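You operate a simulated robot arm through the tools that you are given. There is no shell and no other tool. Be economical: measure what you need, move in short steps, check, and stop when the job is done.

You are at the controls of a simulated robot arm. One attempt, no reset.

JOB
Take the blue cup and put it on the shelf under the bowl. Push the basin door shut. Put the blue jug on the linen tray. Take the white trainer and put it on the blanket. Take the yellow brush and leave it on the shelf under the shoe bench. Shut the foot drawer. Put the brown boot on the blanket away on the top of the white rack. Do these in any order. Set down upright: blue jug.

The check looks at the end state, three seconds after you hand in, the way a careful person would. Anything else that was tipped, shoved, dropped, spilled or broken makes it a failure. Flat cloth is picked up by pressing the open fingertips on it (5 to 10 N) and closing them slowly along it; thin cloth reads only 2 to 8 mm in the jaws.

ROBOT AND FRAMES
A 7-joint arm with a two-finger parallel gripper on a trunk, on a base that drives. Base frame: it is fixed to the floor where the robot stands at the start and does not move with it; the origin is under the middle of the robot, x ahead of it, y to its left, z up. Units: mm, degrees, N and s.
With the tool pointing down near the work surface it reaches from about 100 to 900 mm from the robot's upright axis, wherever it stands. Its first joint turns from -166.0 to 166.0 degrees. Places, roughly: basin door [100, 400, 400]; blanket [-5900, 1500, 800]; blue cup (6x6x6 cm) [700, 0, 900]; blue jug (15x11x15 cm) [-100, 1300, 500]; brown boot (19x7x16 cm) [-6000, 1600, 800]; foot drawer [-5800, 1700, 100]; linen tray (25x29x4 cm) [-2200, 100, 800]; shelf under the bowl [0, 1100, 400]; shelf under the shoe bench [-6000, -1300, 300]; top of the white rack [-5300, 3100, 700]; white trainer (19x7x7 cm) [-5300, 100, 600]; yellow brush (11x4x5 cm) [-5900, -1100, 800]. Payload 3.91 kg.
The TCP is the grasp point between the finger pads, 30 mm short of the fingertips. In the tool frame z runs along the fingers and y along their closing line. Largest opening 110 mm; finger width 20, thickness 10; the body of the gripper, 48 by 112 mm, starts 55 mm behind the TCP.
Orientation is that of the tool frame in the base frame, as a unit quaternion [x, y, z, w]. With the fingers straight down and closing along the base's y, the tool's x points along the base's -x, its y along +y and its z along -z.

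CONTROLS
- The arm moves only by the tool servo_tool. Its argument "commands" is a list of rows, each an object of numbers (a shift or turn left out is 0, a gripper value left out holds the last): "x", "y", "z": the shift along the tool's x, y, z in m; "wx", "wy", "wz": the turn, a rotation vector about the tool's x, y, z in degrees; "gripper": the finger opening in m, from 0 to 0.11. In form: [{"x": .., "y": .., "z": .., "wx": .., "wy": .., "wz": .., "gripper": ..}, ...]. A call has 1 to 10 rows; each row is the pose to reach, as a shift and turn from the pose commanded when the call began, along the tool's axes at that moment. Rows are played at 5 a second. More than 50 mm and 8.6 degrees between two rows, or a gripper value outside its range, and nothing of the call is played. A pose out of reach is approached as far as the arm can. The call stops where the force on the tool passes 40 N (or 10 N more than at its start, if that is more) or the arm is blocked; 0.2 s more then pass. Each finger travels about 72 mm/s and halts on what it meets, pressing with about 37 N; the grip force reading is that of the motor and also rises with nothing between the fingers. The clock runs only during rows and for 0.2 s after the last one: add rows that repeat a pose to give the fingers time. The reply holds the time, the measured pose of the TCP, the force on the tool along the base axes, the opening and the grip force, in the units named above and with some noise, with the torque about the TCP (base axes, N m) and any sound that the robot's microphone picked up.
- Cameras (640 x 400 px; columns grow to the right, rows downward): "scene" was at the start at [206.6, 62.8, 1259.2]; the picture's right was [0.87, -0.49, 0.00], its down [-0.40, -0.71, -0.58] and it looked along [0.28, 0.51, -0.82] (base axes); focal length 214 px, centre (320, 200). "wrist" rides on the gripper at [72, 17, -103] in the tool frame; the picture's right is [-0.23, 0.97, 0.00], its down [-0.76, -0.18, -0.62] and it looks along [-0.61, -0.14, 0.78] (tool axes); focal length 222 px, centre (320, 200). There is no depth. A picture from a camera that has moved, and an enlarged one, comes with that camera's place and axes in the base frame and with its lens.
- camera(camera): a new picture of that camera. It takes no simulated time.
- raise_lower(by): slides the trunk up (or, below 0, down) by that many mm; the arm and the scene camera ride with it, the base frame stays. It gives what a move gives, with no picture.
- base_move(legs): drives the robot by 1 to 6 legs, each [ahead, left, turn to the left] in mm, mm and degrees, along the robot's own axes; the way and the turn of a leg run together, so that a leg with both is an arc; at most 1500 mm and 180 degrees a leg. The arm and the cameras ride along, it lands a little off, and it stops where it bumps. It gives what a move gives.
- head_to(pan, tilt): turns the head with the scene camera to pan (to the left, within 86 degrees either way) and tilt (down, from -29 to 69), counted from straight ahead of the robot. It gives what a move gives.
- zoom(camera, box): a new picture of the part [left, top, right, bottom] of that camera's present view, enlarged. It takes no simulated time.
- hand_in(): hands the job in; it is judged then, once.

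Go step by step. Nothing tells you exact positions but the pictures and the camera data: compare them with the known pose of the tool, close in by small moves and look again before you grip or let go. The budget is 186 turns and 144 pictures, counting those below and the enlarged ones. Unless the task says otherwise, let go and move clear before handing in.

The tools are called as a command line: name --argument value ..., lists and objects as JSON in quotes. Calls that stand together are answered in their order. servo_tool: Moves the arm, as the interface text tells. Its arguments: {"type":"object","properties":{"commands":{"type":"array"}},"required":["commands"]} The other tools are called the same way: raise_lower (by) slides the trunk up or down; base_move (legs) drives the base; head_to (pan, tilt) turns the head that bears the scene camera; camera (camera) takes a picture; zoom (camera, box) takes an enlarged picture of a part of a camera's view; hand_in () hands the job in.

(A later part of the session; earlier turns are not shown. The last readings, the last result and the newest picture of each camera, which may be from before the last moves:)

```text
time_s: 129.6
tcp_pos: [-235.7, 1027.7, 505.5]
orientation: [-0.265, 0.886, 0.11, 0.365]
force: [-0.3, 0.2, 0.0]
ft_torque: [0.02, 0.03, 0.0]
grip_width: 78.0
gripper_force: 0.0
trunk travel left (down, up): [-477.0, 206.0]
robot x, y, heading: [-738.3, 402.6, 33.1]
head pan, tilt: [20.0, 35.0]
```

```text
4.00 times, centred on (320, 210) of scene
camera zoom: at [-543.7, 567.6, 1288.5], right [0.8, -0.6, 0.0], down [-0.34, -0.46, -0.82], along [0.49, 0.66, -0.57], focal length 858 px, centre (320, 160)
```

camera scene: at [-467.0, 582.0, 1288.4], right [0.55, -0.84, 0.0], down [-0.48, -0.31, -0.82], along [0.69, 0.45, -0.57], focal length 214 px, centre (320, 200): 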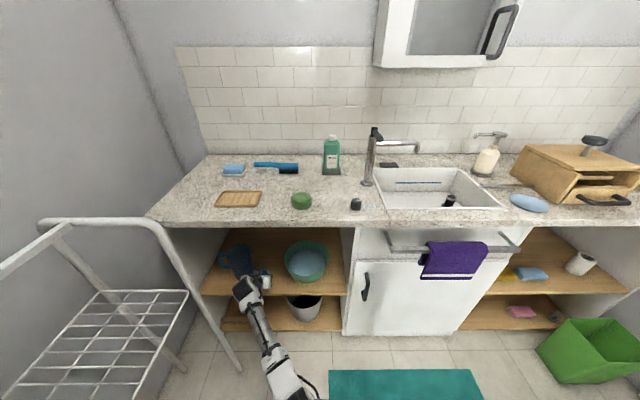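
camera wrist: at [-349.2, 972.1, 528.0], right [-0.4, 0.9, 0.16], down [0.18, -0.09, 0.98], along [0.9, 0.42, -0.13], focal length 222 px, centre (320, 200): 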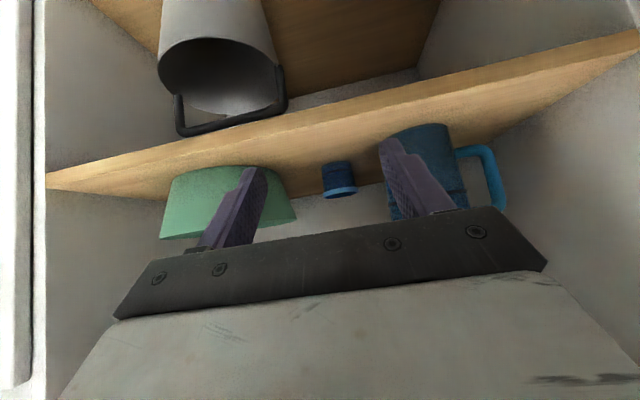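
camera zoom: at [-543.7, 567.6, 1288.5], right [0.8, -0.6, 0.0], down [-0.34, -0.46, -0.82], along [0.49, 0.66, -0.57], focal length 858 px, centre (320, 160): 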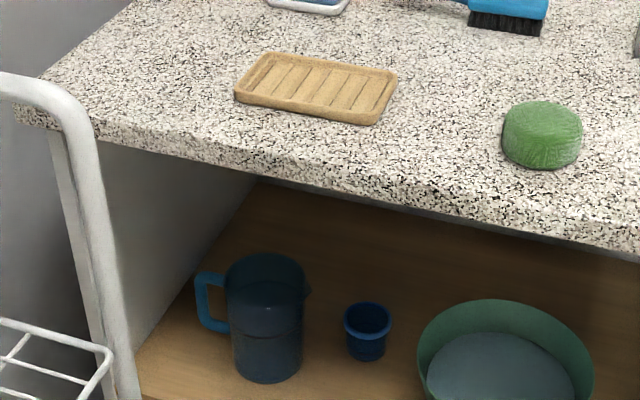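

Jug has its handle to the left (bearing ~125°). I'll come in with a near-level tool heading ~79°, gripping the body clear of handle and spout, and keeping clear of the trolley leg and cup. First reposition the base, then set the tool.

base_move --legs '[[0, -233, 0], [18, 0, 0], [0, 0, 15]]'

servo_tool --commands '[{"x": -0.016, "y": -0.008, "z": 0.016, "wx": -5.26, "wy": -4.88, "wz": -3.34, "gripper": 0.11}, {"x": -0.031, "y": -0.017, "z": 0.031, "wx": -10.5, "wy": -9.8, "wz": -6.7}, {"x": -0.047, "y": -0.025, "z": 0.047, "wx": -15.8, "wy": -14.6, "wz": -10.0}, {"x": -0.062, "y": -0.034, "z": 0.062, "wx": -21.0, "wy": -19.5, "wz": -13.4}, {"x": -0.078, "y": -0.042, "z": 0.078, "wx": -26.3, "wy": -24.4, "wz": -16.7}, {"x": -0.078, "y": -0.042, "z": 0.078, "wx": -26.3, "wy": -24.4, "wz": -16.7}]'

camera --camera "wrist"

camera --camera "scene"

```text
time_s: 133.3
tcp_pos: [-269.5, 950.1, 504.4]
orientation: [-0.378, 0.844, 0.156, 0.348]
force: [0.7, -0.3, 0.1]
ft_torque: [-0.01, -0.03, -0.01]
grip_width: 77.8
gripper_force: 0.0
trunk travel left (down, up): [-477.0, 206.0]
robot x, y, heading: [-597.6, 219.6, 48.2]
head pan, tilt: [20.0, 35.0]
```

```text
time_s: 134.8
tcp_pos: [-165.1, 1003.5, 504.4]
orientation: [-0.521, 0.633, 0.365, 0.441]
force: [0.6, -0.8, -0.1]
ft_torque: [0.04, 0.02, 0.01]
grip_width: 109.9
gripper_force: 0.0
trunk travel left (down, up): [-477.0, 206.0]
robot x, y, heading: [-594.3, 216.0, 47.8]
head pan, tilt: [20.0, 35.0]
```

```text
80 pictures are left
camera wrist: at [-204.2, 886.2, 472.3], right [-0.94, 0.26, 0.22], down [0.12, -0.35, 0.93], along [0.32, 0.9, 0.3], focal length 222 px, centre (320, 200)
```

wrist: 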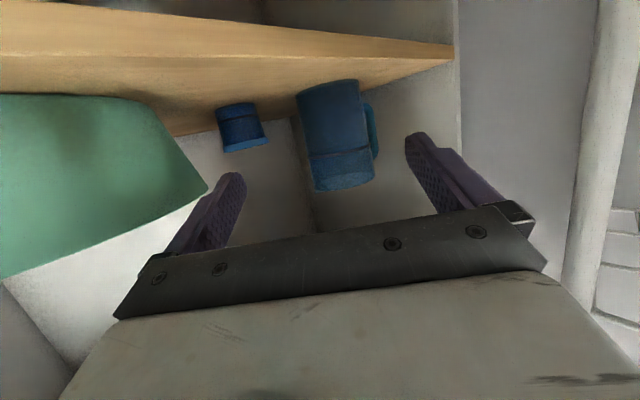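

```text
79 pictures are left
camera scene: at [-449.8, 426.4, 1288.5], right [0.93, -0.37, 0.0], down [-0.21, -0.53, -0.82], along [0.31, 0.76, -0.57], focal length 214 px, centre (320, 200)
```

scene: 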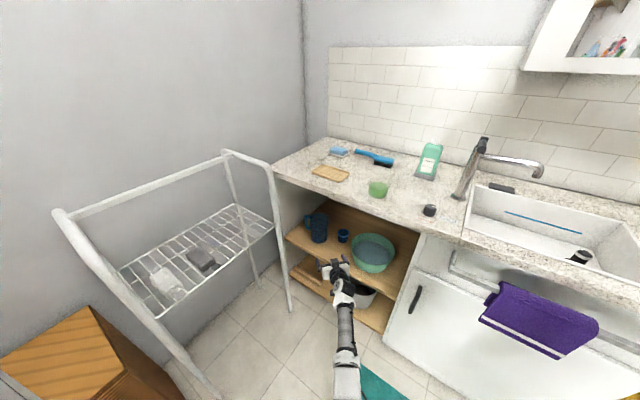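

Jug lies straight ahead in the tool's view; bowl rim and cup are clear to the right. Drive diagonally in, first 60 %.

servo_tool --commands '[{"x": 0.011, "z": 0.004}]'

base_move --legs '[[119, 79, 0]]'

camera --camera "wrist"

```text
time_s: 135.2
tcp_pos: [-165.2, 1004.0, 492.7]
orientation: [-0.521, 0.632, 0.366, 0.441]
force: [0.5, 0.9, -0.4]
ft_torque: [-0.02, 0.01, -0.04]
grip_width: 110.0
gripper_force: 0.2
trunk travel left (down, up): [-477.0, 206.0]
robot x, y, heading: [-599.9, 221.3, 47.7]
head pan, tilt: [20.0, 35.0]
```

```text
time_s: 136.5
tcp_pos: [-147.8, 1143.7, 492.4]
orientation: [-0.522, 0.632, 0.366, 0.441]
force: [0.2, 0.3, 0.0]
ft_torque: [0.01, 0.02, 0.0]
grip_width: 110.0
gripper_force: 0.2
trunk travel left (down, up): [-477.0, 206.0]
robot x, y, heading: [-578.5, 360.9, 48.6]
head pan, tilt: [20.0, 35.0]
```

```text
78 pictures are left
camera wrist: at [-186.7, 1026.8, 460.6], right [-0.94, 0.26, 0.22], down [0.12, -0.35, 0.93], along [0.31, 0.9, 0.3], focal length 222 px, centre (320, 200)
```

wrist: 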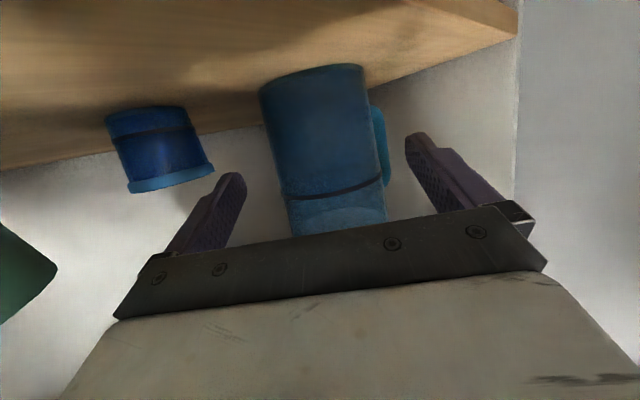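

Jug is centred between the open fingers. Advance 60 by base, then the last part with the arm (force-guarded).

base_move --legs '[[52, 30, 0]]'

camera --camera "wrist"

```text
time_s: 137.4
tcp_pos: [-135.4, 1203.0, 492.8]
orientation: [-0.522, 0.632, 0.367, 0.44]
force: [0.1, -0.7, -0.5]
ft_torque: [-0.01, 0.06, 0.01]
grip_width: 110.0
gripper_force: 0.1
trunk travel left (down, up): [-477.0, 206.0]
robot x, y, heading: [-572.0, 416.0, 48.1]
head pan, tilt: [20.0, 35.0]
```

```text
77 pictures are left
camera wrist: at [-175.2, 1084.8, 460.5], right [-0.94, 0.26, 0.22], down [0.12, -0.35, 0.93], along [0.31, 0.9, 0.3], focal length 222 px, centre (320, 200)
```

wrist: 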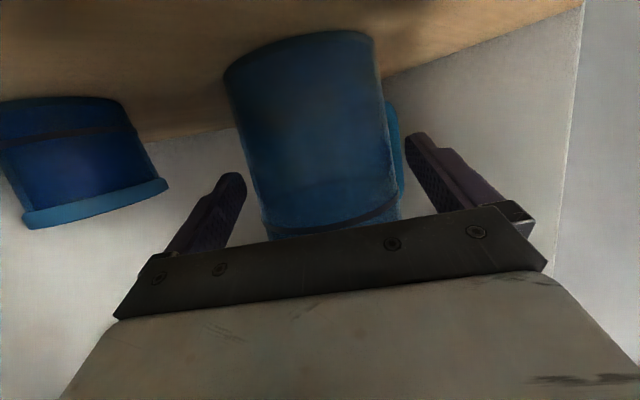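

Centred within a millimetre. Advance 24 mm and close.

servo_tool --commands '[{"z": 0.008, "x": -0.003}, {"z": 0.016, "x": -0.006}, {"z": 0.0225, "x": -0.0082}]'

servo_tool --commands '[{"gripper": 0.1}, {"gripper": 0.09}, {"gripper": 0.08}, {"gripper": 0.08}, {"gripper": 0.08}]'

camera --camera "wrist"

```text
time_s: 138.2
tcp_pos: [-130.6, 1227.0, 492.8]
orientation: [-0.522, 0.631, 0.367, 0.441]
force: [-0.3, 0.7, -0.2]
ft_torque: [0.01, 0.03, -0.02]
grip_width: 110.0
gripper_force: 0.1
trunk travel left (down, up): [-477.0, 206.0]
robot x, y, heading: [-566.7, 413.4, 47.9]
head pan, tilt: [20.0, 35.0]
```

```text
time_s: 139.4
tcp_pos: [-130.8, 1224.7, 493.0]
orientation: [-0.522, 0.632, 0.366, 0.44]
force: [0.3, 1.4, 1.2]
ft_torque: [0.01, -0.07, 0.02]
grip_width: 97.5
gripper_force: 37.4
trunk travel left (down, up): [-477.0, 206.0]
robot x, y, heading: [-567.6, 415.5, 48.1]
head pan, tilt: [20.0, 35.0]
```

```text
76 pictures are left
camera wrist: at [-170.3, 1108.4, 460.9], right [-0.94, 0.26, 0.22], down [0.12, -0.35, 0.93], along [0.31, 0.9, 0.3], focal length 222 px, centre (320, 200)
```

wrist: 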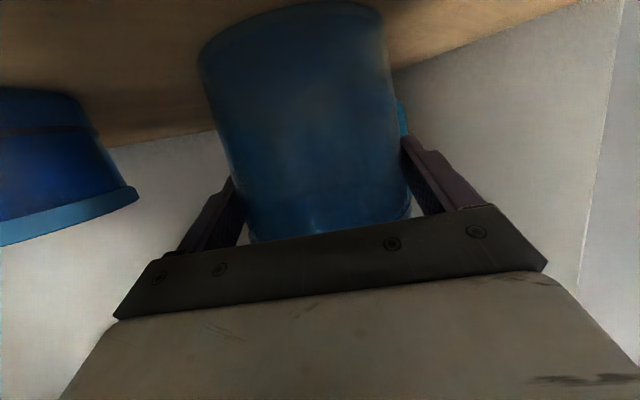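

Gripped at 97 mm. Lift gently.

servo_tool --commands '[{"x": -0.009, "z": -0.003}, {"x": -0.019, "z": -0.007}, {"x": -0.028, "z": -0.01}, {"x": -0.0376, "z": -0.0137}, {"x": -0.0376, "z": -0.0137}]'

camera --camera "wrist"

```text
time_s: 140.7
tcp_pos: [-130.6, 1226.6, 531.5]
orientation: [-0.523, 0.632, 0.367, 0.439]
force: [-1.2, -0.1, -1.4]
ft_torque: [-0.03, -0.01, 0.01]
grip_width: 97.1
gripper_force: 37.1
trunk travel left (down, up): [-477.0, 206.0]
robot x, y, heading: [-566.2, 415.5, 48.3]
head pan, tilt: [20.0, 35.0]
```

```text
75 pictures are left
camera wrist: at [-170.3, 1108.8, 500.1], right [-0.94, 0.26, 0.22], down [0.12, -0.35, 0.93], along [0.32, 0.9, 0.3], focal length 222 px, centre (320, 200)
```

wrist: 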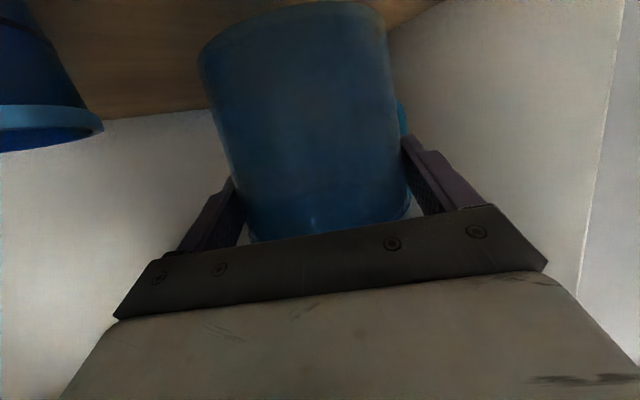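

Jug is up, level. Back out the way I came.

base_move --legs '[[-223, -133, 0]]'

servo_tool --commands '[{"x": -0.047, "z": -0.017}, {"x": -0.094, "z": -0.034}, {"x": -0.14, "z": -0.051}, {"x": -0.188, "z": -0.068}, {"x": -0.235, "z": -0.086}, {"x": -0.282, "z": -0.103}, {"x": -0.32, "z": -0.117}]'

camera --camera "scene"

```text
time_s: 142.5
tcp_pos: [-179.8, 971.0, 531.9]
orientation: [-0.523, 0.631, 0.367, 0.44]
force: [0.0, 0.2, -0.2]
ft_torque: [-0.03, 0.01, -0.02]
grip_width: 97.2
gripper_force: 37.3
trunk travel left (down, up): [-477.0, 206.0]
robot x, y, heading: [-615.5, 160.3, 48.2]
head pan, tilt: [20.0, 35.0]
```

```text
refused: row 4 steps farther than a row can; nothing moved
```

```text
74 pictures are left
camera scene: at [-468.3, 368.8, 1288.5], right [0.93, -0.37, 0.0], down [-0.21, -0.53, -0.82], along [0.3, 0.76, -0.57], focal length 214 px, centre (320, 200)
```

scene: 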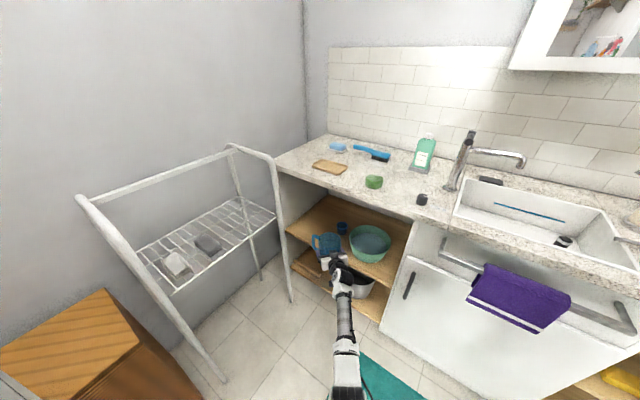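

Out of the bay. Back away further, lift, and draw the arm in.

base_move --legs '[[-200, 0, 0]]'

servo_tool --commands '[{"x": -0.042, "z": -0.018}, {"x": -0.084, "z": -0.036}, {"x": -0.126, "z": -0.054}, {"x": -0.168, "z": -0.072}, {"x": -0.21, "z": -0.09}, {"x": -0.252, "z": -0.108}, {"x": -0.294, "z": -0.126}, {"x": -0.336, "z": -0.144}, {"x": -0.37, "z": -0.17}]'

servo_tool --commands '[{"x": 0.003, "y": -0.01, "z": -0.04}, {"x": 0.006, "y": -0.02, "z": -0.08}, {"x": 0.009, "y": -0.03, "z": -0.12}, {"x": 0.012, "y": -0.04, "z": -0.16}]'

head_to --pan 0 --tilt 30

camera --camera "scene"

```text
time_s: 144.1
tcp_pos: [-312.8, 821.6, 531.0]
orientation: [-0.522, 0.632, 0.366, 0.44]
force: [0.5, 0.0, -1.3]
ft_torque: [-0.02, 0.02, 0.01]
grip_width: 97.1
gripper_force: 36.7
trunk travel left (down, up): [-477.0, 206.0]
robot x, y, heading: [-749.0, 7.2, 48.4]
head pan, tilt: [20.0, 35.0]
```

```text
time_s: 146.1
tcp_pos: [-320.0, 789.0, 940.5]
orientation: [-0.523, 0.632, 0.366, 0.44]
force: [-0.1, 0.0, -0.9]
ft_torque: [-0.04, -0.02, -0.01]
grip_width: 97.6
gripper_force: 37.3
trunk travel left (down, up): [-477.0, 206.0]
robot x, y, heading: [-745.9, 7.5, 48.2]
head pan, tilt: [20.0, 35.0]
```

```text
time_s: 147.1
tcp_pos: [-308.1, 629.2, 980.5]
orientation: [-0.522, 0.632, 0.366, 0.44]
force: [0.0, 0.3, -0.3]
ft_torque: [-0.01, -0.03, 0.06]
grip_width: 97.6
gripper_force: 37.2
trunk travel left (down, up): [-477.0, 206.0]
robot x, y, heading: [-749.0, 11.4, 47.9]
head pan, tilt: [20.0, 35.0]
```

```text
time_s: 147.9
tcp_pos: [-306.9, 630.6, 980.1]
orientation: [-0.521, 0.632, 0.367, 0.441]
force: [0.9, 0.4, -0.7]
ft_torque: [-0.01, -0.01, 0.01]
grip_width: 97.5
gripper_force: 37.2
trunk travel left (down, up): [-477.0, 206.0]
robot x, y, heading: [-749.1, 16.4, 48.2]
head pan, tilt: [0.0, 30.0]
```

```text
73 pictures are left
camera scene: at [-573.7, 205.3, 1296.2], right [0.75, -0.67, 0.0], down [-0.33, -0.37, -0.87], along [0.58, 0.65, -0.5], focal length 214 px, centre (320, 200)
```

scene: 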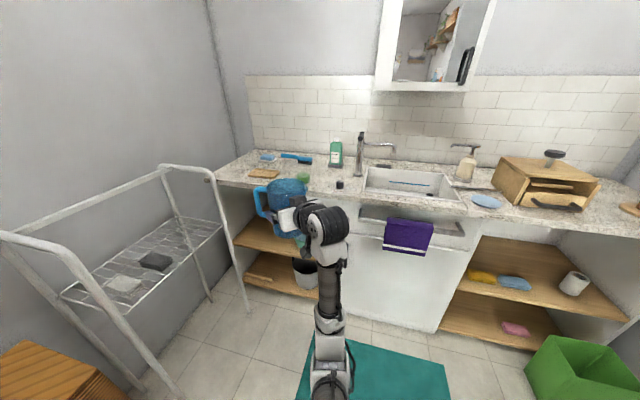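

Jug is level and secure. Draw in further and raise the trunk, then turn round toward the tray.

servo_tool --commands '[{"x": 0.015, "y": -0.01, "z": -0.04}, {"x": 0.03, "y": -0.02, "z": -0.08}, {"x": 0.045, "y": -0.03, "z": -0.12}, {"x": 0.06, "y": -0.04, "z": -0.16}]'

raise_lower --by 120

base_move --legs '[[0, -100, 0], [0, 0, 132]]'

camera --camera "scene"

```text
time_s: 148.9
tcp_pos: [-301.6, 451.7, 979.7]
orientation: [-0.522, 0.632, 0.366, 0.441]
force: [0.7, -0.6, -1.3]
ft_torque: [0.03, 0.0, -0.01]
grip_width: 97.3
gripper_force: 36.8
trunk travel left (down, up): [-477.0, 206.0]
robot x, y, heading: [-747.2, 10.5, 48.1]
head pan, tilt: [0.0, 30.0]
```

```text
time_s: 150.4
tcp_pos: [-301.4, 453.4, 1100.0]
orientation: [-0.523, 0.631, 0.367, 0.44]
force: [0.2, 0.0, -1.4]
ft_torque: [-0.01, -0.06, 0.0]
grip_width: 97.3
gripper_force: 36.9
trunk travel left (down, up): [-597.0, 86.0]
robot x, y, heading: [-747.9, 10.5, 48.2]
head pan, tilt: [0.0, 30.0]
```

```text
time_s: 155.8
tcp_pos: [-1169.6, 326.9, 1102.2]
orientation: [0.818, -0.031, -0.574, -0.019]
force: [9.5, -3.6, 2.1]
ft_torque: [0.23, 0.05, -0.37]
grip_width: 97.2
gripper_force: 37.0
trunk travel left (down, up): [-597.0, 86.0]
robot x, y, heading: [-672.2, -56.1, 146.9]
head pan, tilt: [0.0, 30.0]
stopped in leg 2: the force on the tool passed its limit at 88 N (the readings are from after the stop); the commanded pose is now the measured one
```

```text
72 pictures are left
camera scene: at [-889.0, 86.7, 1416.6], right [0.55, 0.84, 0.0], down [0.42, -0.27, -0.87], along [-0.72, 0.48, -0.5], focal length 214 px, centre (320, 200)
```

scene: 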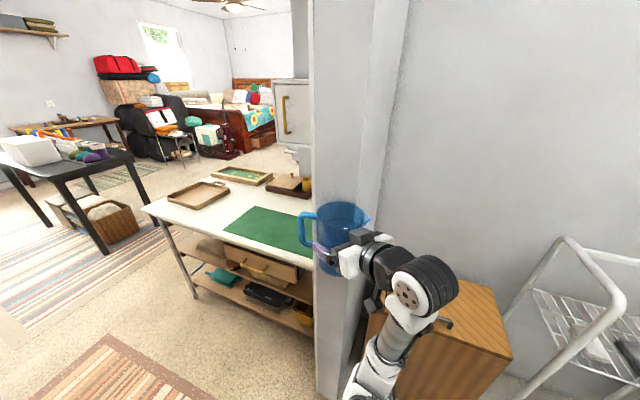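

The jug touched the doorway wall while turning. Turn back a bit and check the jug's hold.

base_move --legs '[[0, 0, -12]]'

camera --camera "scene"

camera --camera "wrist"

```text
time_s: 157.0
tcp_pos: [-1079.9, 424.0, 1100.1]
orientation: [0.81, -0.118, -0.569, -0.078]
force: [0.6, -0.1, -1.2]
ft_torque: [-0.03, -0.08, 0.01]
grip_width: 97.2
gripper_force: 37.3
trunk travel left (down, up): [-597.0, 86.0]
robot x, y, heading: [-672.2, -55.0, 134.8]
head pan, tilt: [0.0, 30.0]
```

```text
71 pictures are left
camera scene: at [-855.6, 129.9, 1416.2], right [0.71, 0.7, 0.0], down [0.35, -0.36, -0.87], along [-0.61, 0.62, -0.5], focal length 214 px, centre (320, 200)
```

scene: 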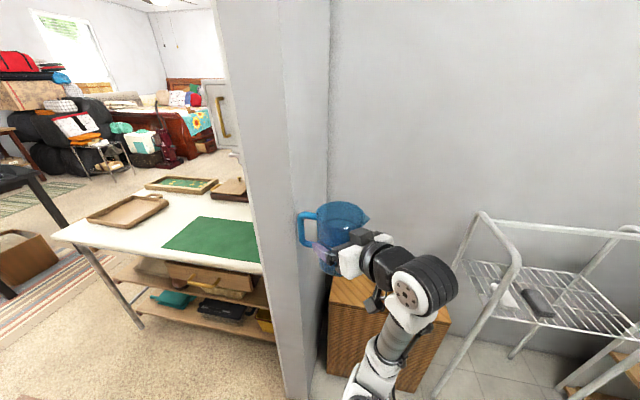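

```text
70 pictures are left
camera wrist: at [-968.0, 372.7, 1068.3], right [-0.35, -0.91, 0.22], down [0.36, 0.09, 0.93], along [-0.86, 0.4, 0.3], focal length 222 px, centre (320, 200)
```

wrist: 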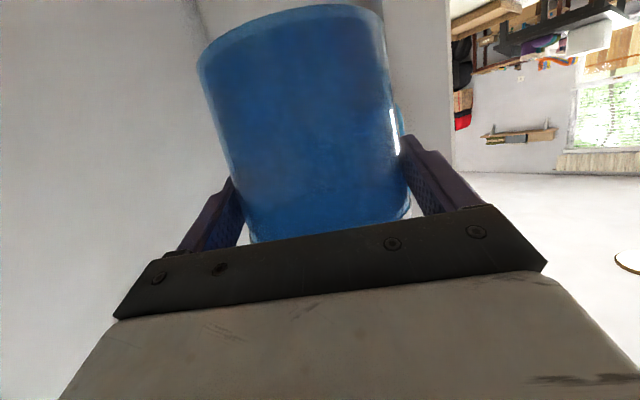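

Jug is secure. Move away from the doorway, turn to face it squarely, and look.

base_move --legs '[[-200, -125, 0], [0, 0, 45]]'

camera --camera "scene"

head_to --pan 35 --tilt 30

camera --camera "scene"

```text
time_s: 160.9
tcp_pos: [-1072.4, -68.5, 1100.1]
orientation: [0.793, 0.207, -0.554, 0.149]
force: [0.2, -1.0, -1.2]
ft_torque: [0.0, -0.07, 0.04]
grip_width: 96.9
gripper_force: 36.7
trunk travel left (down, up): [-597.0, 86.0]
robot x, y, heading: [-441.9, -112.3, -179.4]
head pan, tilt: [0.0, 30.0]
```

```text
69 pictures are left
camera scene: at [-705.0, -112.6, 1416.2], right [-0.01, 1.0, 0.0], down [0.5, 0.0, -0.87], along [-0.87, -0.01, -0.5], focal length 214 px, centre (320, 200)
```

scene: 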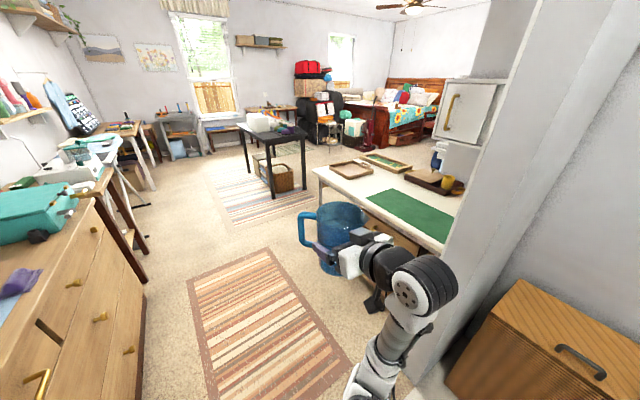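

```text
time_s: 161.9
tcp_pos: [-1072.8, -67.0, 1101.0]
orientation: [0.793, 0.207, -0.554, 0.149]
force: [0.8, -0.3, -1.7]
ft_torque: [0.04, -0.03, 0.0]
grip_width: 97.2
gripper_force: 37.4
trunk travel left (down, up): [-597.0, 86.0]
robot x, y, heading: [-446.4, -110.7, -179.6]
head pan, tilt: [35.0, 30.0]
```

```text
68 pictures are left
camera scene: at [-688.3, -164.2, 1416.2], right [-0.58, 0.81, 0.0], down [0.41, 0.29, -0.87], along [-0.71, -0.5, -0.5], focal length 214 px, centre (320, 200)
```

scene: 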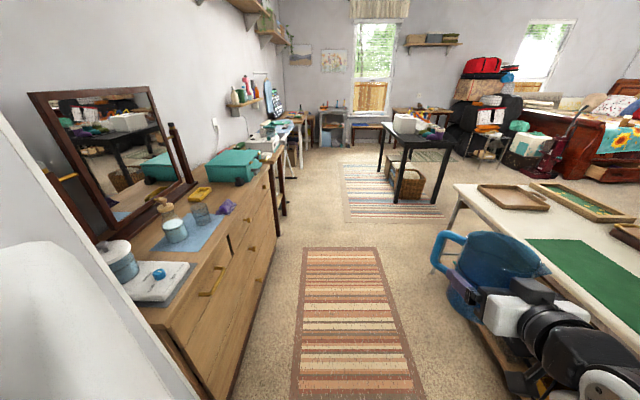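

The doorway opens onto a room with the table; the brown tray at about (-2278, 104) must be the linen tray. I drive through the opening along its axis (heading ≈211°).

base_move --legs '[[0, 0, 31], [70, -240, 0], [800, 0, 0]]'

head_to --pan -50 --tilt 25

camera --camera "scene"

```text
time_s: 169.8
tcp_pos: [-1866.9, -638.5, 1099.5]
orientation: [0.71, 0.409, -0.495, 0.29]
force: [0.0, 0.2, -1.3]
ft_torque: [0.02, 0.02, -0.02]
grip_width: 97.3
gripper_force: 36.6
trunk travel left (down, up): [-597.0, 86.0]
robot x, y, heading: [-1305.4, -357.5, -148.6]
head pan, tilt: [35.0, 30.0]
```

```text
time_s: 171.4
tcp_pos: [-1865.8, -638.7, 1100.7]
orientation: [0.71, 0.409, -0.495, 0.29]
force: [0.9, -0.3, -0.8]
ft_torque: [0.03, -0.02, -0.01]
grip_width: 97.3
gripper_force: 37.0
trunk travel left (down, up): [-597.0, 86.0]
robot x, y, heading: [-1302.3, -356.7, -148.8]
head pan, tilt: [-50.0, 25.0]
```

```text
67 pictures are left
camera scene: at [-1536.9, -414.9, 1424.2], right [0.32, 0.95, 0.0], down [0.4, -0.14, -0.91], along [-0.86, 0.29, -0.42], focal length 214 px, centre (320, 200)
```

scene: 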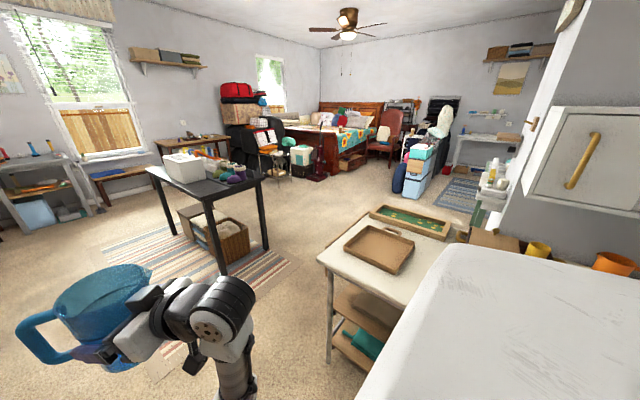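

Tray centre computes to about (-2218, 104). I drive on, turn right to face the table, and look from there.

base_move --legs '[[594, -41, 0], [0, 0, -90]]'

head_to --pan 0 --tilt 35

camera --camera "scene"

camera --camera "wrist"

```text
time_s: 178.6
tcp_pos: [-2144.7, -88.6, 1100.4]
orientation: [0.796, -0.193, -0.559, -0.131]
force: [0.1, -0.2, -1.3]
ft_torque: [-0.02, -0.01, -0.01]
grip_width: 97.2
gripper_force: 37.1
trunk travel left (down, up): [-597.0, 86.0]
robot x, y, heading: [-1834.8, -633.2, 123.9]
head pan, tilt: [-50.0, 25.0]
```

```text
time_s: 179.8
tcp_pos: [-2144.6, -87.2, 1101.0]
orientation: [0.796, -0.194, -0.558, -0.131]
force: [0.3, 0.4, -1.4]
ft_torque: [-0.03, -0.03, 0.0]
grip_width: 97.0
gripper_force: 36.8
trunk travel left (down, up): [-597.0, 86.0]
robot x, y, heading: [-1835.6, -634.1, 123.9]
head pan, tilt: [0.0, 35.0]
```

```text
66 pictures are left
camera scene: at [-1977.4, -420.4, 1408.4], right [0.83, 0.56, 0.0], down [0.32, -0.48, -0.82], along [-0.46, 0.68, -0.57], focal length 214 px, centre (320, 200)
```

scene: 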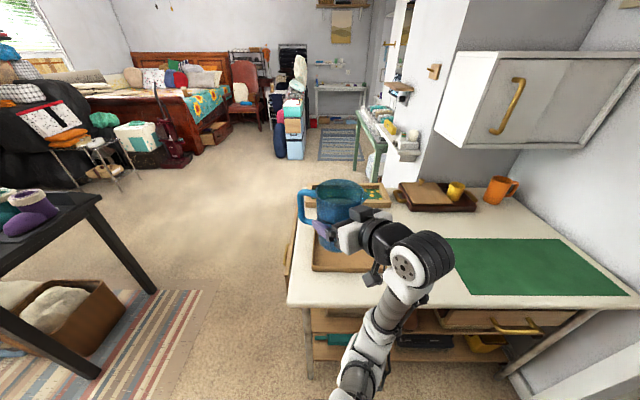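

```text
65 pictures are left
camera wrist: at [-2043.7, -159.2, 1068.4], right [-0.51, -0.83, 0.22], down [0.37, 0.02, 0.93], along [-0.77, 0.56, 0.3], focal length 222 px, centre (320, 200)
```

wrist: 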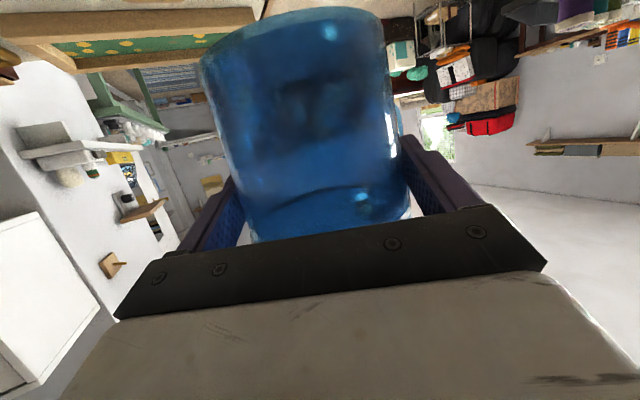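

Tray lies directly below-left of the jug. Move horizontally over it and check.

servo_tool --commands '[{"x": -0.01, "y": -0.027, "z": 0.028}, {"x": -0.02, "y": -0.055, "z": 0.056}, {"x": -0.03, "y": -0.082, "z": 0.083}, {"x": -0.04, "y": -0.11, "z": 0.111}, {"x": -0.051, "y": -0.137, "z": 0.139}]'

servo_tool --commands '[{"x": 0.038, "z": 0.014}, {"x": 0.075, "z": 0.027}, {"x": 0.113, "z": 0.041}]'

camera --camera "scene"

camera --camera "wrist"

```text
time_s: 181.0
tcp_pos: [-2216.2, 102.2, 1098.5]
orientation: [0.796, -0.193, -0.559, -0.13]
force: [-0.3, 0.4, -0.9]
ft_torque: [0.02, -0.05, 0.01]
grip_width: 97.3
gripper_force: 36.8
trunk travel left (down, up): [-597.0, 86.0]
robot x, y, heading: [-1831.2, -630.0, 124.1]
head pan, tilt: [0.0, 35.0]
```

```text
time_s: 181.8
tcp_pos: [-2214.8, 99.8, 978.8]
orientation: [0.796, -0.192, -0.559, -0.131]
force: [-0.5, -0.4, -1.8]
ft_torque: [0.0, -0.05, -0.01]
grip_width: 97.2
gripper_force: 37.0
trunk travel left (down, up): [-597.0, 86.0]
robot x, y, heading: [-1834.6, -632.8, 124.1]
head pan, tilt: [0.0, 35.0]
```

```text
64 pictures are left
camera scene: at [-1977.6, -420.3, 1408.5], right [0.83, 0.56, 0.0], down [0.32, -0.48, -0.82], along [-0.46, 0.68, -0.57], focal length 214 px, centre (320, 200)
```

scene: 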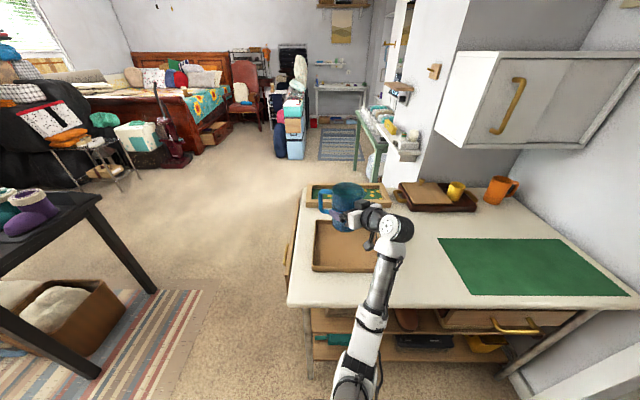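

```text
63 pictures are left
camera wrist: at [-2113.6, 28.0, 946.7], right [-0.51, -0.83, 0.22], down [0.37, 0.02, 0.93], along [-0.78, 0.56, 0.3], focal length 222 px, centre (320, 200)
```

wrist: 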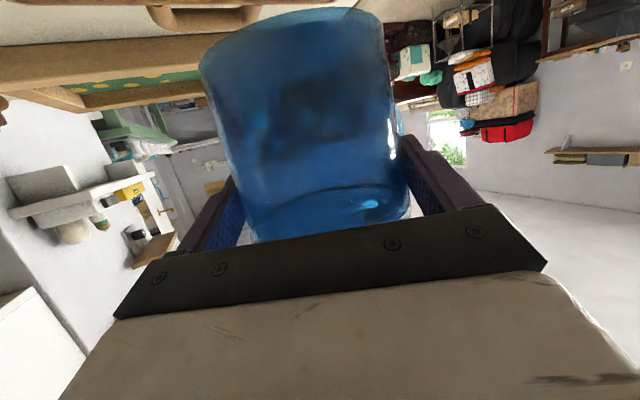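

Jug axis is over the tray's centre. Lower toward it.

servo_tool --commands '[{"x": 0.035, "z": 0.0128}, {"x": 0.066, "z": 0.024}, {"x": 0.08, "z": 0.029}]'

camera --camera "wrist"

zoom --camera "scene" --box '[270, 170, 430, 300]'

```text
time_s: 182.6
tcp_pos: [-2214.4, 99.3, 894.9]
orientation: [0.796, -0.193, -0.558, -0.131]
force: [0.5, -0.3, -1.4]
ft_torque: [-0.03, -0.06, -0.01]
grip_width: 97.2
gripper_force: 37.1
trunk travel left (down, up): [-597.0, 86.0]
robot x, y, heading: [-1835.6, -639.3, 123.9]
head pan, tilt: [0.0, 35.0]
```

```text
62 pictures are left
camera wrist: at [-2113.8, 28.4, 863.2], right [-0.51, -0.83, 0.22], down [0.37, 0.02, 0.93], along [-0.77, 0.56, 0.3], focal length 222 px, centre (320, 200)
```

wrist: 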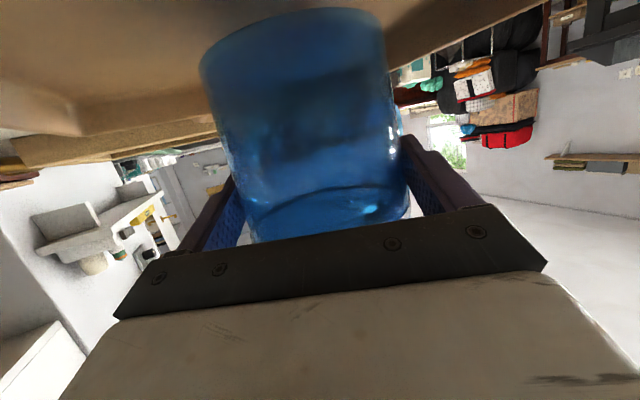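

```text
3.08 times, centred on (350, 235) of scene
camera zoom: at [-1977.5, -420.4, 1408.4], right [0.83, 0.56, 0.0], down [0.32, -0.48, -0.82], along [-0.46, 0.68, -0.57], focal length 660 px, centre (228, 92)
```

zoom: 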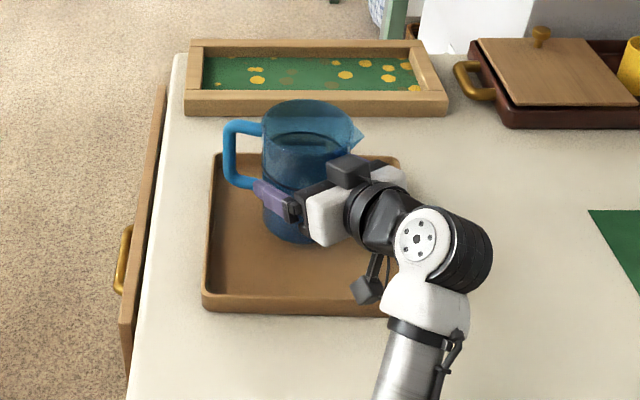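

Jug (with some water) hovers over the tray. Continue slowly until contact.

servo_tool --commands '[{"x": 0.0047, "z": 0.0017}, {"x": 0.0094, "z": 0.0034}, {"x": 0.014, "z": 0.0051}]'

```text
time_s: 183.4
tcp_pos: [-2214.6, 99.4, 882.0]
orientation: [0.795, -0.193, -0.559, -0.132]
force: [0.7, -1.5, 5.9]
ft_torque: [-0.57, -0.86, -0.03]
grip_width: 97.0
gripper_force: 37.0
trunk travel left (down, up): [-597.0, 86.0]
robot x, y, heading: [-1834.8, -636.8, 124.0]
head pan, tilt: [0.0, 35.0]
```

The torque shows it's the wrist camera touching the tray's front rim, not the jug. Lift, shift 32 mm toward the tray's back, and lower again.

servo_tool --commands '[{"x": -0.0094, "z": -0.0034}, {"x": -0.014, "y": -0.008, "z": 0.009}, {"x": -0.0187, "y": -0.017, "z": 0.022}, {"x": -0.014, "y": -0.017, "z": 0.0239}, {"x": -0.0093, "y": -0.017, "z": 0.0256}]'

servo_tool --commands '[{"x": 0.0028, "z": 0.001}, {"x": 0.0056, "z": 0.002}, {"x": 0.0085, "z": 0.003}]'

```text
time_s: 184.6
tcp_pos: [-2231.4, 129.0, 880.2]
orientation: [0.796, -0.193, -0.558, -0.131]
force: [0.1, -0.4, -0.8]
ft_torque: [0.03, -0.05, -0.03]
grip_width: 97.2
gripper_force: 36.6
trunk travel left (down, up): [-597.0, 86.0]
robot x, y, heading: [-1834.9, -637.2, 124.1]
head pan, tilt: [0.0, 35.0]
```

```text
time_s: 185.4
tcp_pos: [-2231.2, 127.6, 876.9]
orientation: [0.794, -0.192, -0.561, -0.135]
force: [-1.2, 6.1, 23.1]
ft_torque: [-0.37, -0.1, 0.03]
grip_width: 97.3
gripper_force: 37.0
trunk travel left (down, up): [-597.0, 86.0]
robot x, y, heading: [-1835.6, -632.1, 124.0]
head pan, tilt: [0.0, 35.0]
```

Now the jug base itself is on the tray. Ease pressure and check.

servo_tool --commands '[{"x": -0.003, "z": -0.001}, {"x": -0.003, "z": -0.001}]'

zoom --camera "scene" --box '[270, 170, 430, 300]'

```text
time_s: 186.0
tcp_pos: [-2231.0, 127.4, 876.2]
orientation: [0.795, -0.193, -0.56, -0.133]
force: [-0.1, 7.6, 21.4]
ft_torque: [-0.06, 0.07, -0.03]
grip_width: 96.9
gripper_force: 36.8
trunk travel left (down, up): [-597.0, 86.0]
robot x, y, heading: [-1834.6, -637.1, 124.3]
head pan, tilt: [0.0, 35.0]
```

```text
3.08 times, centred on (350, 235) of scene
camera zoom: at [-1976.4, -421.9, 1408.9], right [0.83, 0.56, 0.0], down [0.32, -0.47, -0.82], along [-0.46, 0.68, -0.57], focal length 660 px, centre (228, 92)
```

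zoom: 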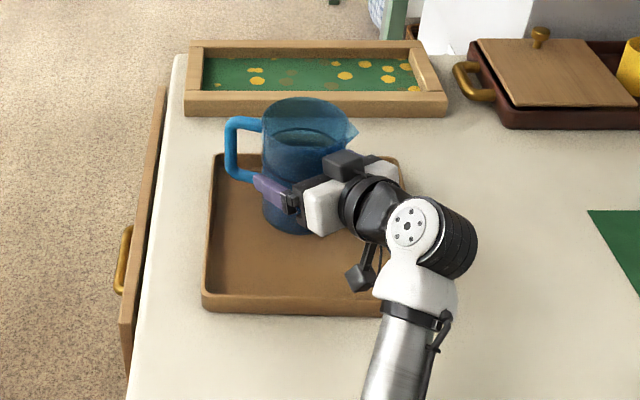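

servo_tool --commands '[{"x": -0.002, "z": -0.0007}, {"x": -0.004, "z": -0.0014}, {"x": -0.004, "z": -0.0014}]'

```text
time_s: 186.8
tcp_pos: [-2232.4, 125.5, 876.1]
orientation: [0.797, -0.193, -0.557, -0.129]
force: [0.7, 0.2, 2.7]
ft_torque: [0.11, 0.03, -0.04]
grip_width: 97.0
gripper_force: 36.7
trunk travel left (down, up): [-597.0, 86.0]
robot x, y, heading: [-1834.8, -636.8, 123.7]
head pan, tilt: [0.0, 35.0]
```

Pressure is off. Release, then withdraw obliquely up and back so the camera clears the rim.

servo_tool --commands '[{"gripper": 0.104}, {"gripper": 0.11}, {"gripper": 0.11}]'

servo_tool --commands '[{"x": -0.005, "z": -0.011}, {"x": -0.01, "z": -0.021}, {"x": -0.015, "z": -0.032}]'

camera --camera "wrist"

```text
time_s: 187.6
tcp_pos: [-2232.2, 126.5, 878.2]
orientation: [0.796, -0.193, -0.559, -0.132]
force: [-0.4, -0.8, 0.2]
ft_torque: [-0.01, -0.03, -0.01]
grip_width: 110.2
gripper_force: 0.1
trunk travel left (down, up): [-597.0, 86.0]
robot x, y, heading: [-1832.3, -631.8, 123.9]
head pan, tilt: [0.0, 35.0]
```

```text
time_s: 188.4
tcp_pos: [-2209.3, 115.0, 903.5]
orientation: [0.796, -0.194, -0.558, -0.132]
force: [0.3, -0.6, 0.7]
ft_torque: [-0.02, 0.03, 0.0]
grip_width: 109.8
gripper_force: 0.0
trunk travel left (down, up): [-597.0, 86.0]
robot x, y, heading: [-1834.5, -633.8, 123.8]
head pan, tilt: [0.0, 35.0]
```

```text
59 pictures are left
camera wrist: at [-2108.7, 44.3, 871.1], right [-0.51, -0.83, 0.22], down [0.37, 0.02, 0.93], along [-0.77, 0.56, 0.3], focal length 222 px, centre (320, 200)
```

wrist: 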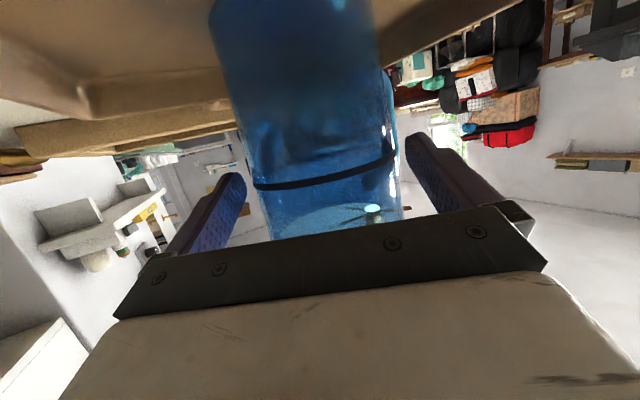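

Free of the jug. Withdraw fully and verify.

servo_tool --commands '[{"x": 0.004, "z": -0.04}, {"x": 0.007, "z": -0.08}, {"x": 0.01, "z": -0.12}, {"x": -0.01, "z": -0.16}, {"x": -0.05, "z": -0.18}, {"x": -0.09, "z": -0.2}, {"x": -0.13, "z": -0.22}]'

zoom --camera "scene" --box '[270, 170, 430, 300]'

```text
time_s: 190.0
tcp_pos: [-2062.9, 43.7, 1100.8]
orientation: [0.796, -0.193, -0.559, -0.13]
force: [-0.2, -0.7, -0.3]
ft_torque: [0.0, 0.02, 0.0]
grip_width: 110.1
gripper_force: 0.0
trunk travel left (down, up): [-597.0, 86.0]
robot x, y, heading: [-1832.9, -632.1, 124.0]
head pan, tilt: [0.0, 35.0]
```

```text
3.08 times, centred on (350, 235) of scene
camera zoom: at [-1977.3, -420.8, 1408.4], right [0.83, 0.56, 0.0], down [0.32, -0.48, -0.82], along [-0.46, 0.68, -0.57], focal length 660 px, centre (228, 92)
```

zoom: 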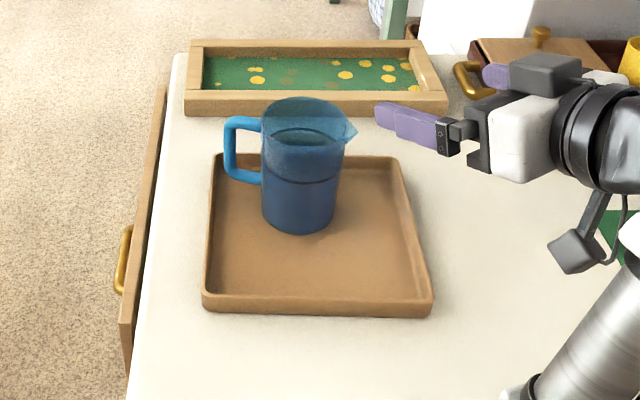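

Jug stands upright in the tray. Next the far side of the room. I retract the arm and drive toward the bed area.

servo_tool --commands '[{"x": 0.01, "z": -0.045}, {"x": 0.02, "z": -0.09}, {"x": 0.03, "z": -0.135}]'

base_move --legs '[[0, 560, 0], [719, 0, 0], [0, 0, 16], [900, 0, 0]]'

head_to --pan 10 --tilt 20

camera --camera "scene"

```text
time_s: 190.8
tcp_pos: [-1941.0, -17.7, 1117.2]
orientation: [0.796, -0.192, -0.558, -0.13]
force: [-0.1, -0.6, -1.0]
ft_torque: [-0.01, 0.02, 0.03]
grip_width: 109.9
gripper_force: 0.1
trunk travel left (down, up): [-597.0, 86.0]
robot x, y, heading: [-1834.7, -632.9, 123.6]
head pan, tilt: [0.0, 35.0]
```

```text
time_s: 204.4
tcp_pos: [-3661.3, 814.6, 1116.3]
orientation: [0.815, -0.082, -0.571, -0.053]
force: [-0.5, 0.0, -0.3]
ft_torque: [0.04, -0.02, -0.02]
grip_width: 109.8
gripper_force: 0.2
trunk travel left (down, up): [-597.0, 86.0]
robot x, y, heading: [-3390.1, 251.3, 139.6]
head pan, tilt: [0.0, 35.0]
```

```text
time_s: 205.2
tcp_pos: [-3659.5, 815.4, 1117.3]
orientation: [0.816, -0.082, -0.57, -0.053]
force: [0.0, -0.5, 0.1]
ft_torque: [0.0, -0.02, 0.01]
grip_width: 110.0
gripper_force: 0.0
trunk travel left (down, up): [-597.0, 86.0]
robot x, y, heading: [-3388.8, 250.1, 139.7]
head pan, tilt: [10.0, 20.0]
```

```text
57 pictures are left
camera scene: at [-3597.3, 407.7, 1432.2], right [0.5, 0.86, 0.0], down [0.3, -0.17, -0.94], along [-0.81, 0.47, -0.34], focal length 214 px, centre (320, 200)
```

scene: 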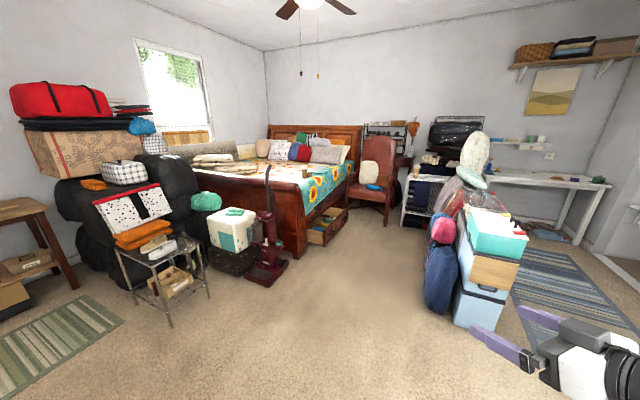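

Overview: trainer on the metal stand left, bed with sunflower blanket, open drawer at its foot, racks behind. Zoom in on the pieces.

zoom --camera "scene" --box '[90, 180, 250, 330]'

zoom --camera "scene" --box '[180, 110, 370, 260]'

zoom --camera "scene" --box '[350, 100, 530, 250]'

```text
2.67 times, centred on (170, 255) of scene
camera zoom: at [-3597.3, 407.7, 1432.2], right [0.5, 0.86, 0.0], down [0.3, -0.17, -0.94], along [-0.81, 0.47, -0.34], focal length 572 px, centre (720, 53)
```

zoom: 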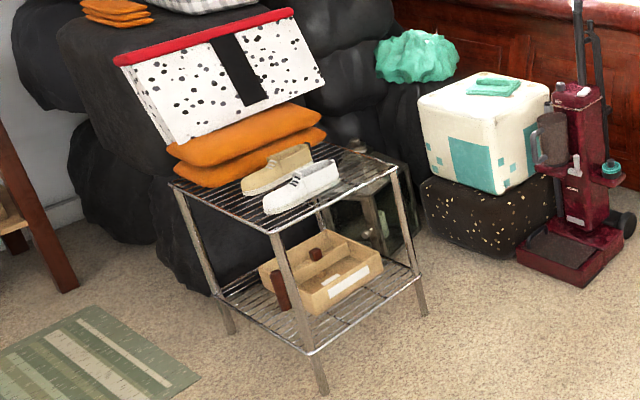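

```text
2.67 times, centred on (275, 185) of scene
camera zoom: at [-3597.3, 407.7, 1432.2], right [0.5, 0.86, 0.0], down [0.3, -0.17, -0.94], along [-0.81, 0.47, -0.34], focal length 572 px, centre (440, 240)
```

zoom: 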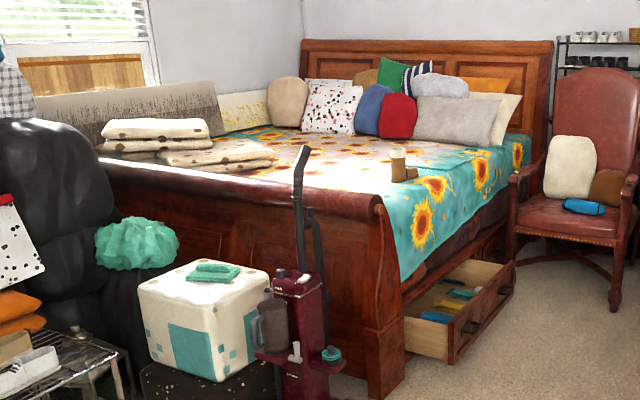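

```text
2.67 times, centred on (440, 175) of scene
camera zoom: at [-3597.3, 407.7, 1432.2], right [0.5, 0.86, 0.0], down [0.3, -0.17, -0.94], along [-0.81, 0.47, -0.34], focal length 572 px, centre (0, 267)
```

zoom: 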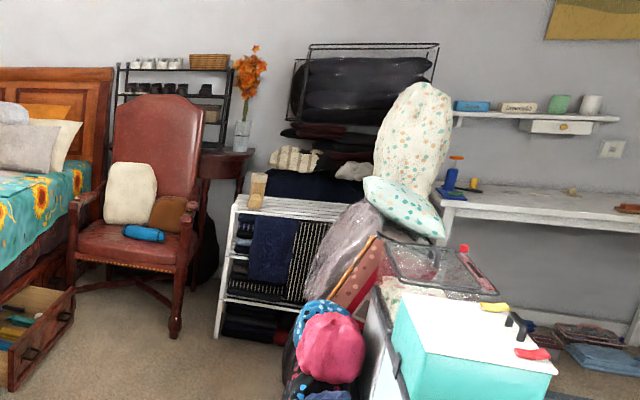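

White trainer lies on the stand near (-5285, 110) next to a beige shoe; long axis about 121°. I drive to the stand.

base_move --legs '[[0, 0, 46], [1080, -30, 0]]'

head_to --pan 0 --tilt 40

camera --camera "scene"

```text
time_s: 212.9
tcp_pos: [-5065.9, 385.2, 1117.7]
orientation: [0.784, 0.239, -0.547, 0.172]
force: [-0.8, 0.6, 0.1]
ft_torque: [0.02, -0.02, 0.0]
grip_width: 110.0
gripper_force: 0.1
trunk travel left (down, up): [-597.0, 86.0]
robot x, y, heading: [-4471.3, 180.8, -174.9]
head pan, tilt: [10.0, 20.0]
```

```text
time_s: 213.8
tcp_pos: [-5062.7, 386.2, 1118.1]
orientation: [0.784, 0.24, -0.547, 0.172]
force: [0.3, 0.5, 0.2]
ft_torque: [0.02, -0.03, 0.0]
grip_width: 110.1
gripper_force: 0.0
trunk travel left (down, up): [-597.0, 86.0]
robot x, y, heading: [-4467.6, 183.8, -174.9]
head pan, tilt: [0.0, 40.0]
```

```text
53 pictures are left
camera scene: at [-4723.5, 160.5, 1401.0], right [-0.09, 1.0, 0.0], down [0.64, 0.06, -0.77], along [-0.76, -0.07, -0.64], focal length 214 px, centre (320, 200)
```

scene: 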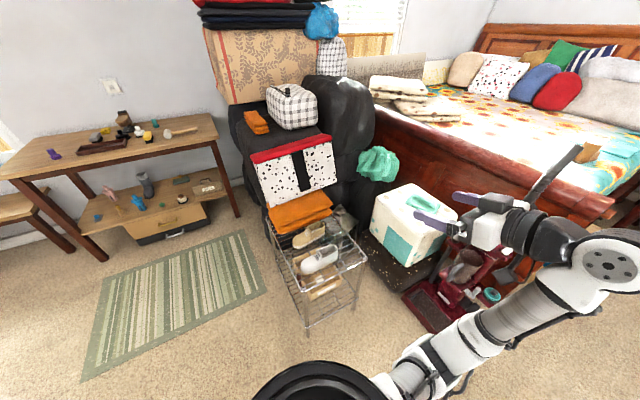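

Now both stand and shoe bench are in view. Zoom in on each.

zoom --camera "scene" --box '[255, 200, 375, 300]'

zoom --camera "scene" --box '[30, 90, 230, 240]'

```text
4.00 times, centred on (315, 250) of scene
camera zoom: at [-4723.5, 160.5, 1401.0], right [-0.09, 1.0, 0.0], down [0.64, 0.06, -0.77], along [-0.76, -0.07, -0.64], focal length 858 px, centre (340, 0)
```

zoom: 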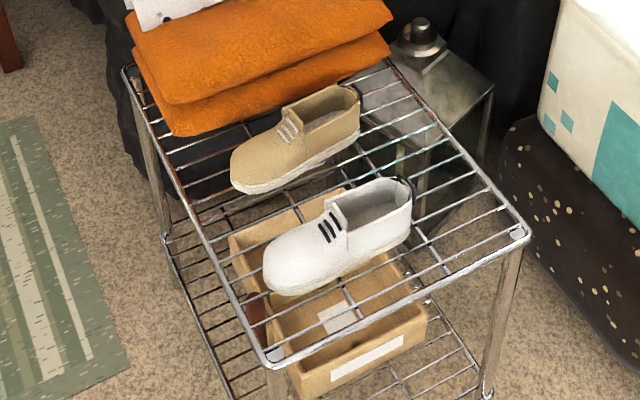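

```text
2.67 times, centred on (130, 165) of scene
camera zoom: at [-4723.5, 160.5, 1401.0], right [-0.09, 1.0, 0.0], down [0.64, 0.06, -0.77], along [-0.76, -0.07, -0.64], focal length 572 px, centre (827, 293)
```

zoom: 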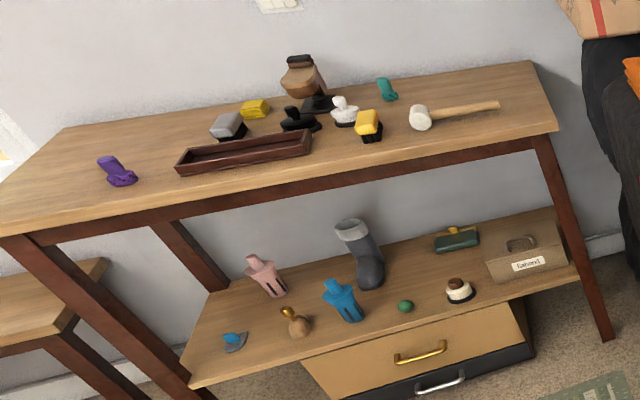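

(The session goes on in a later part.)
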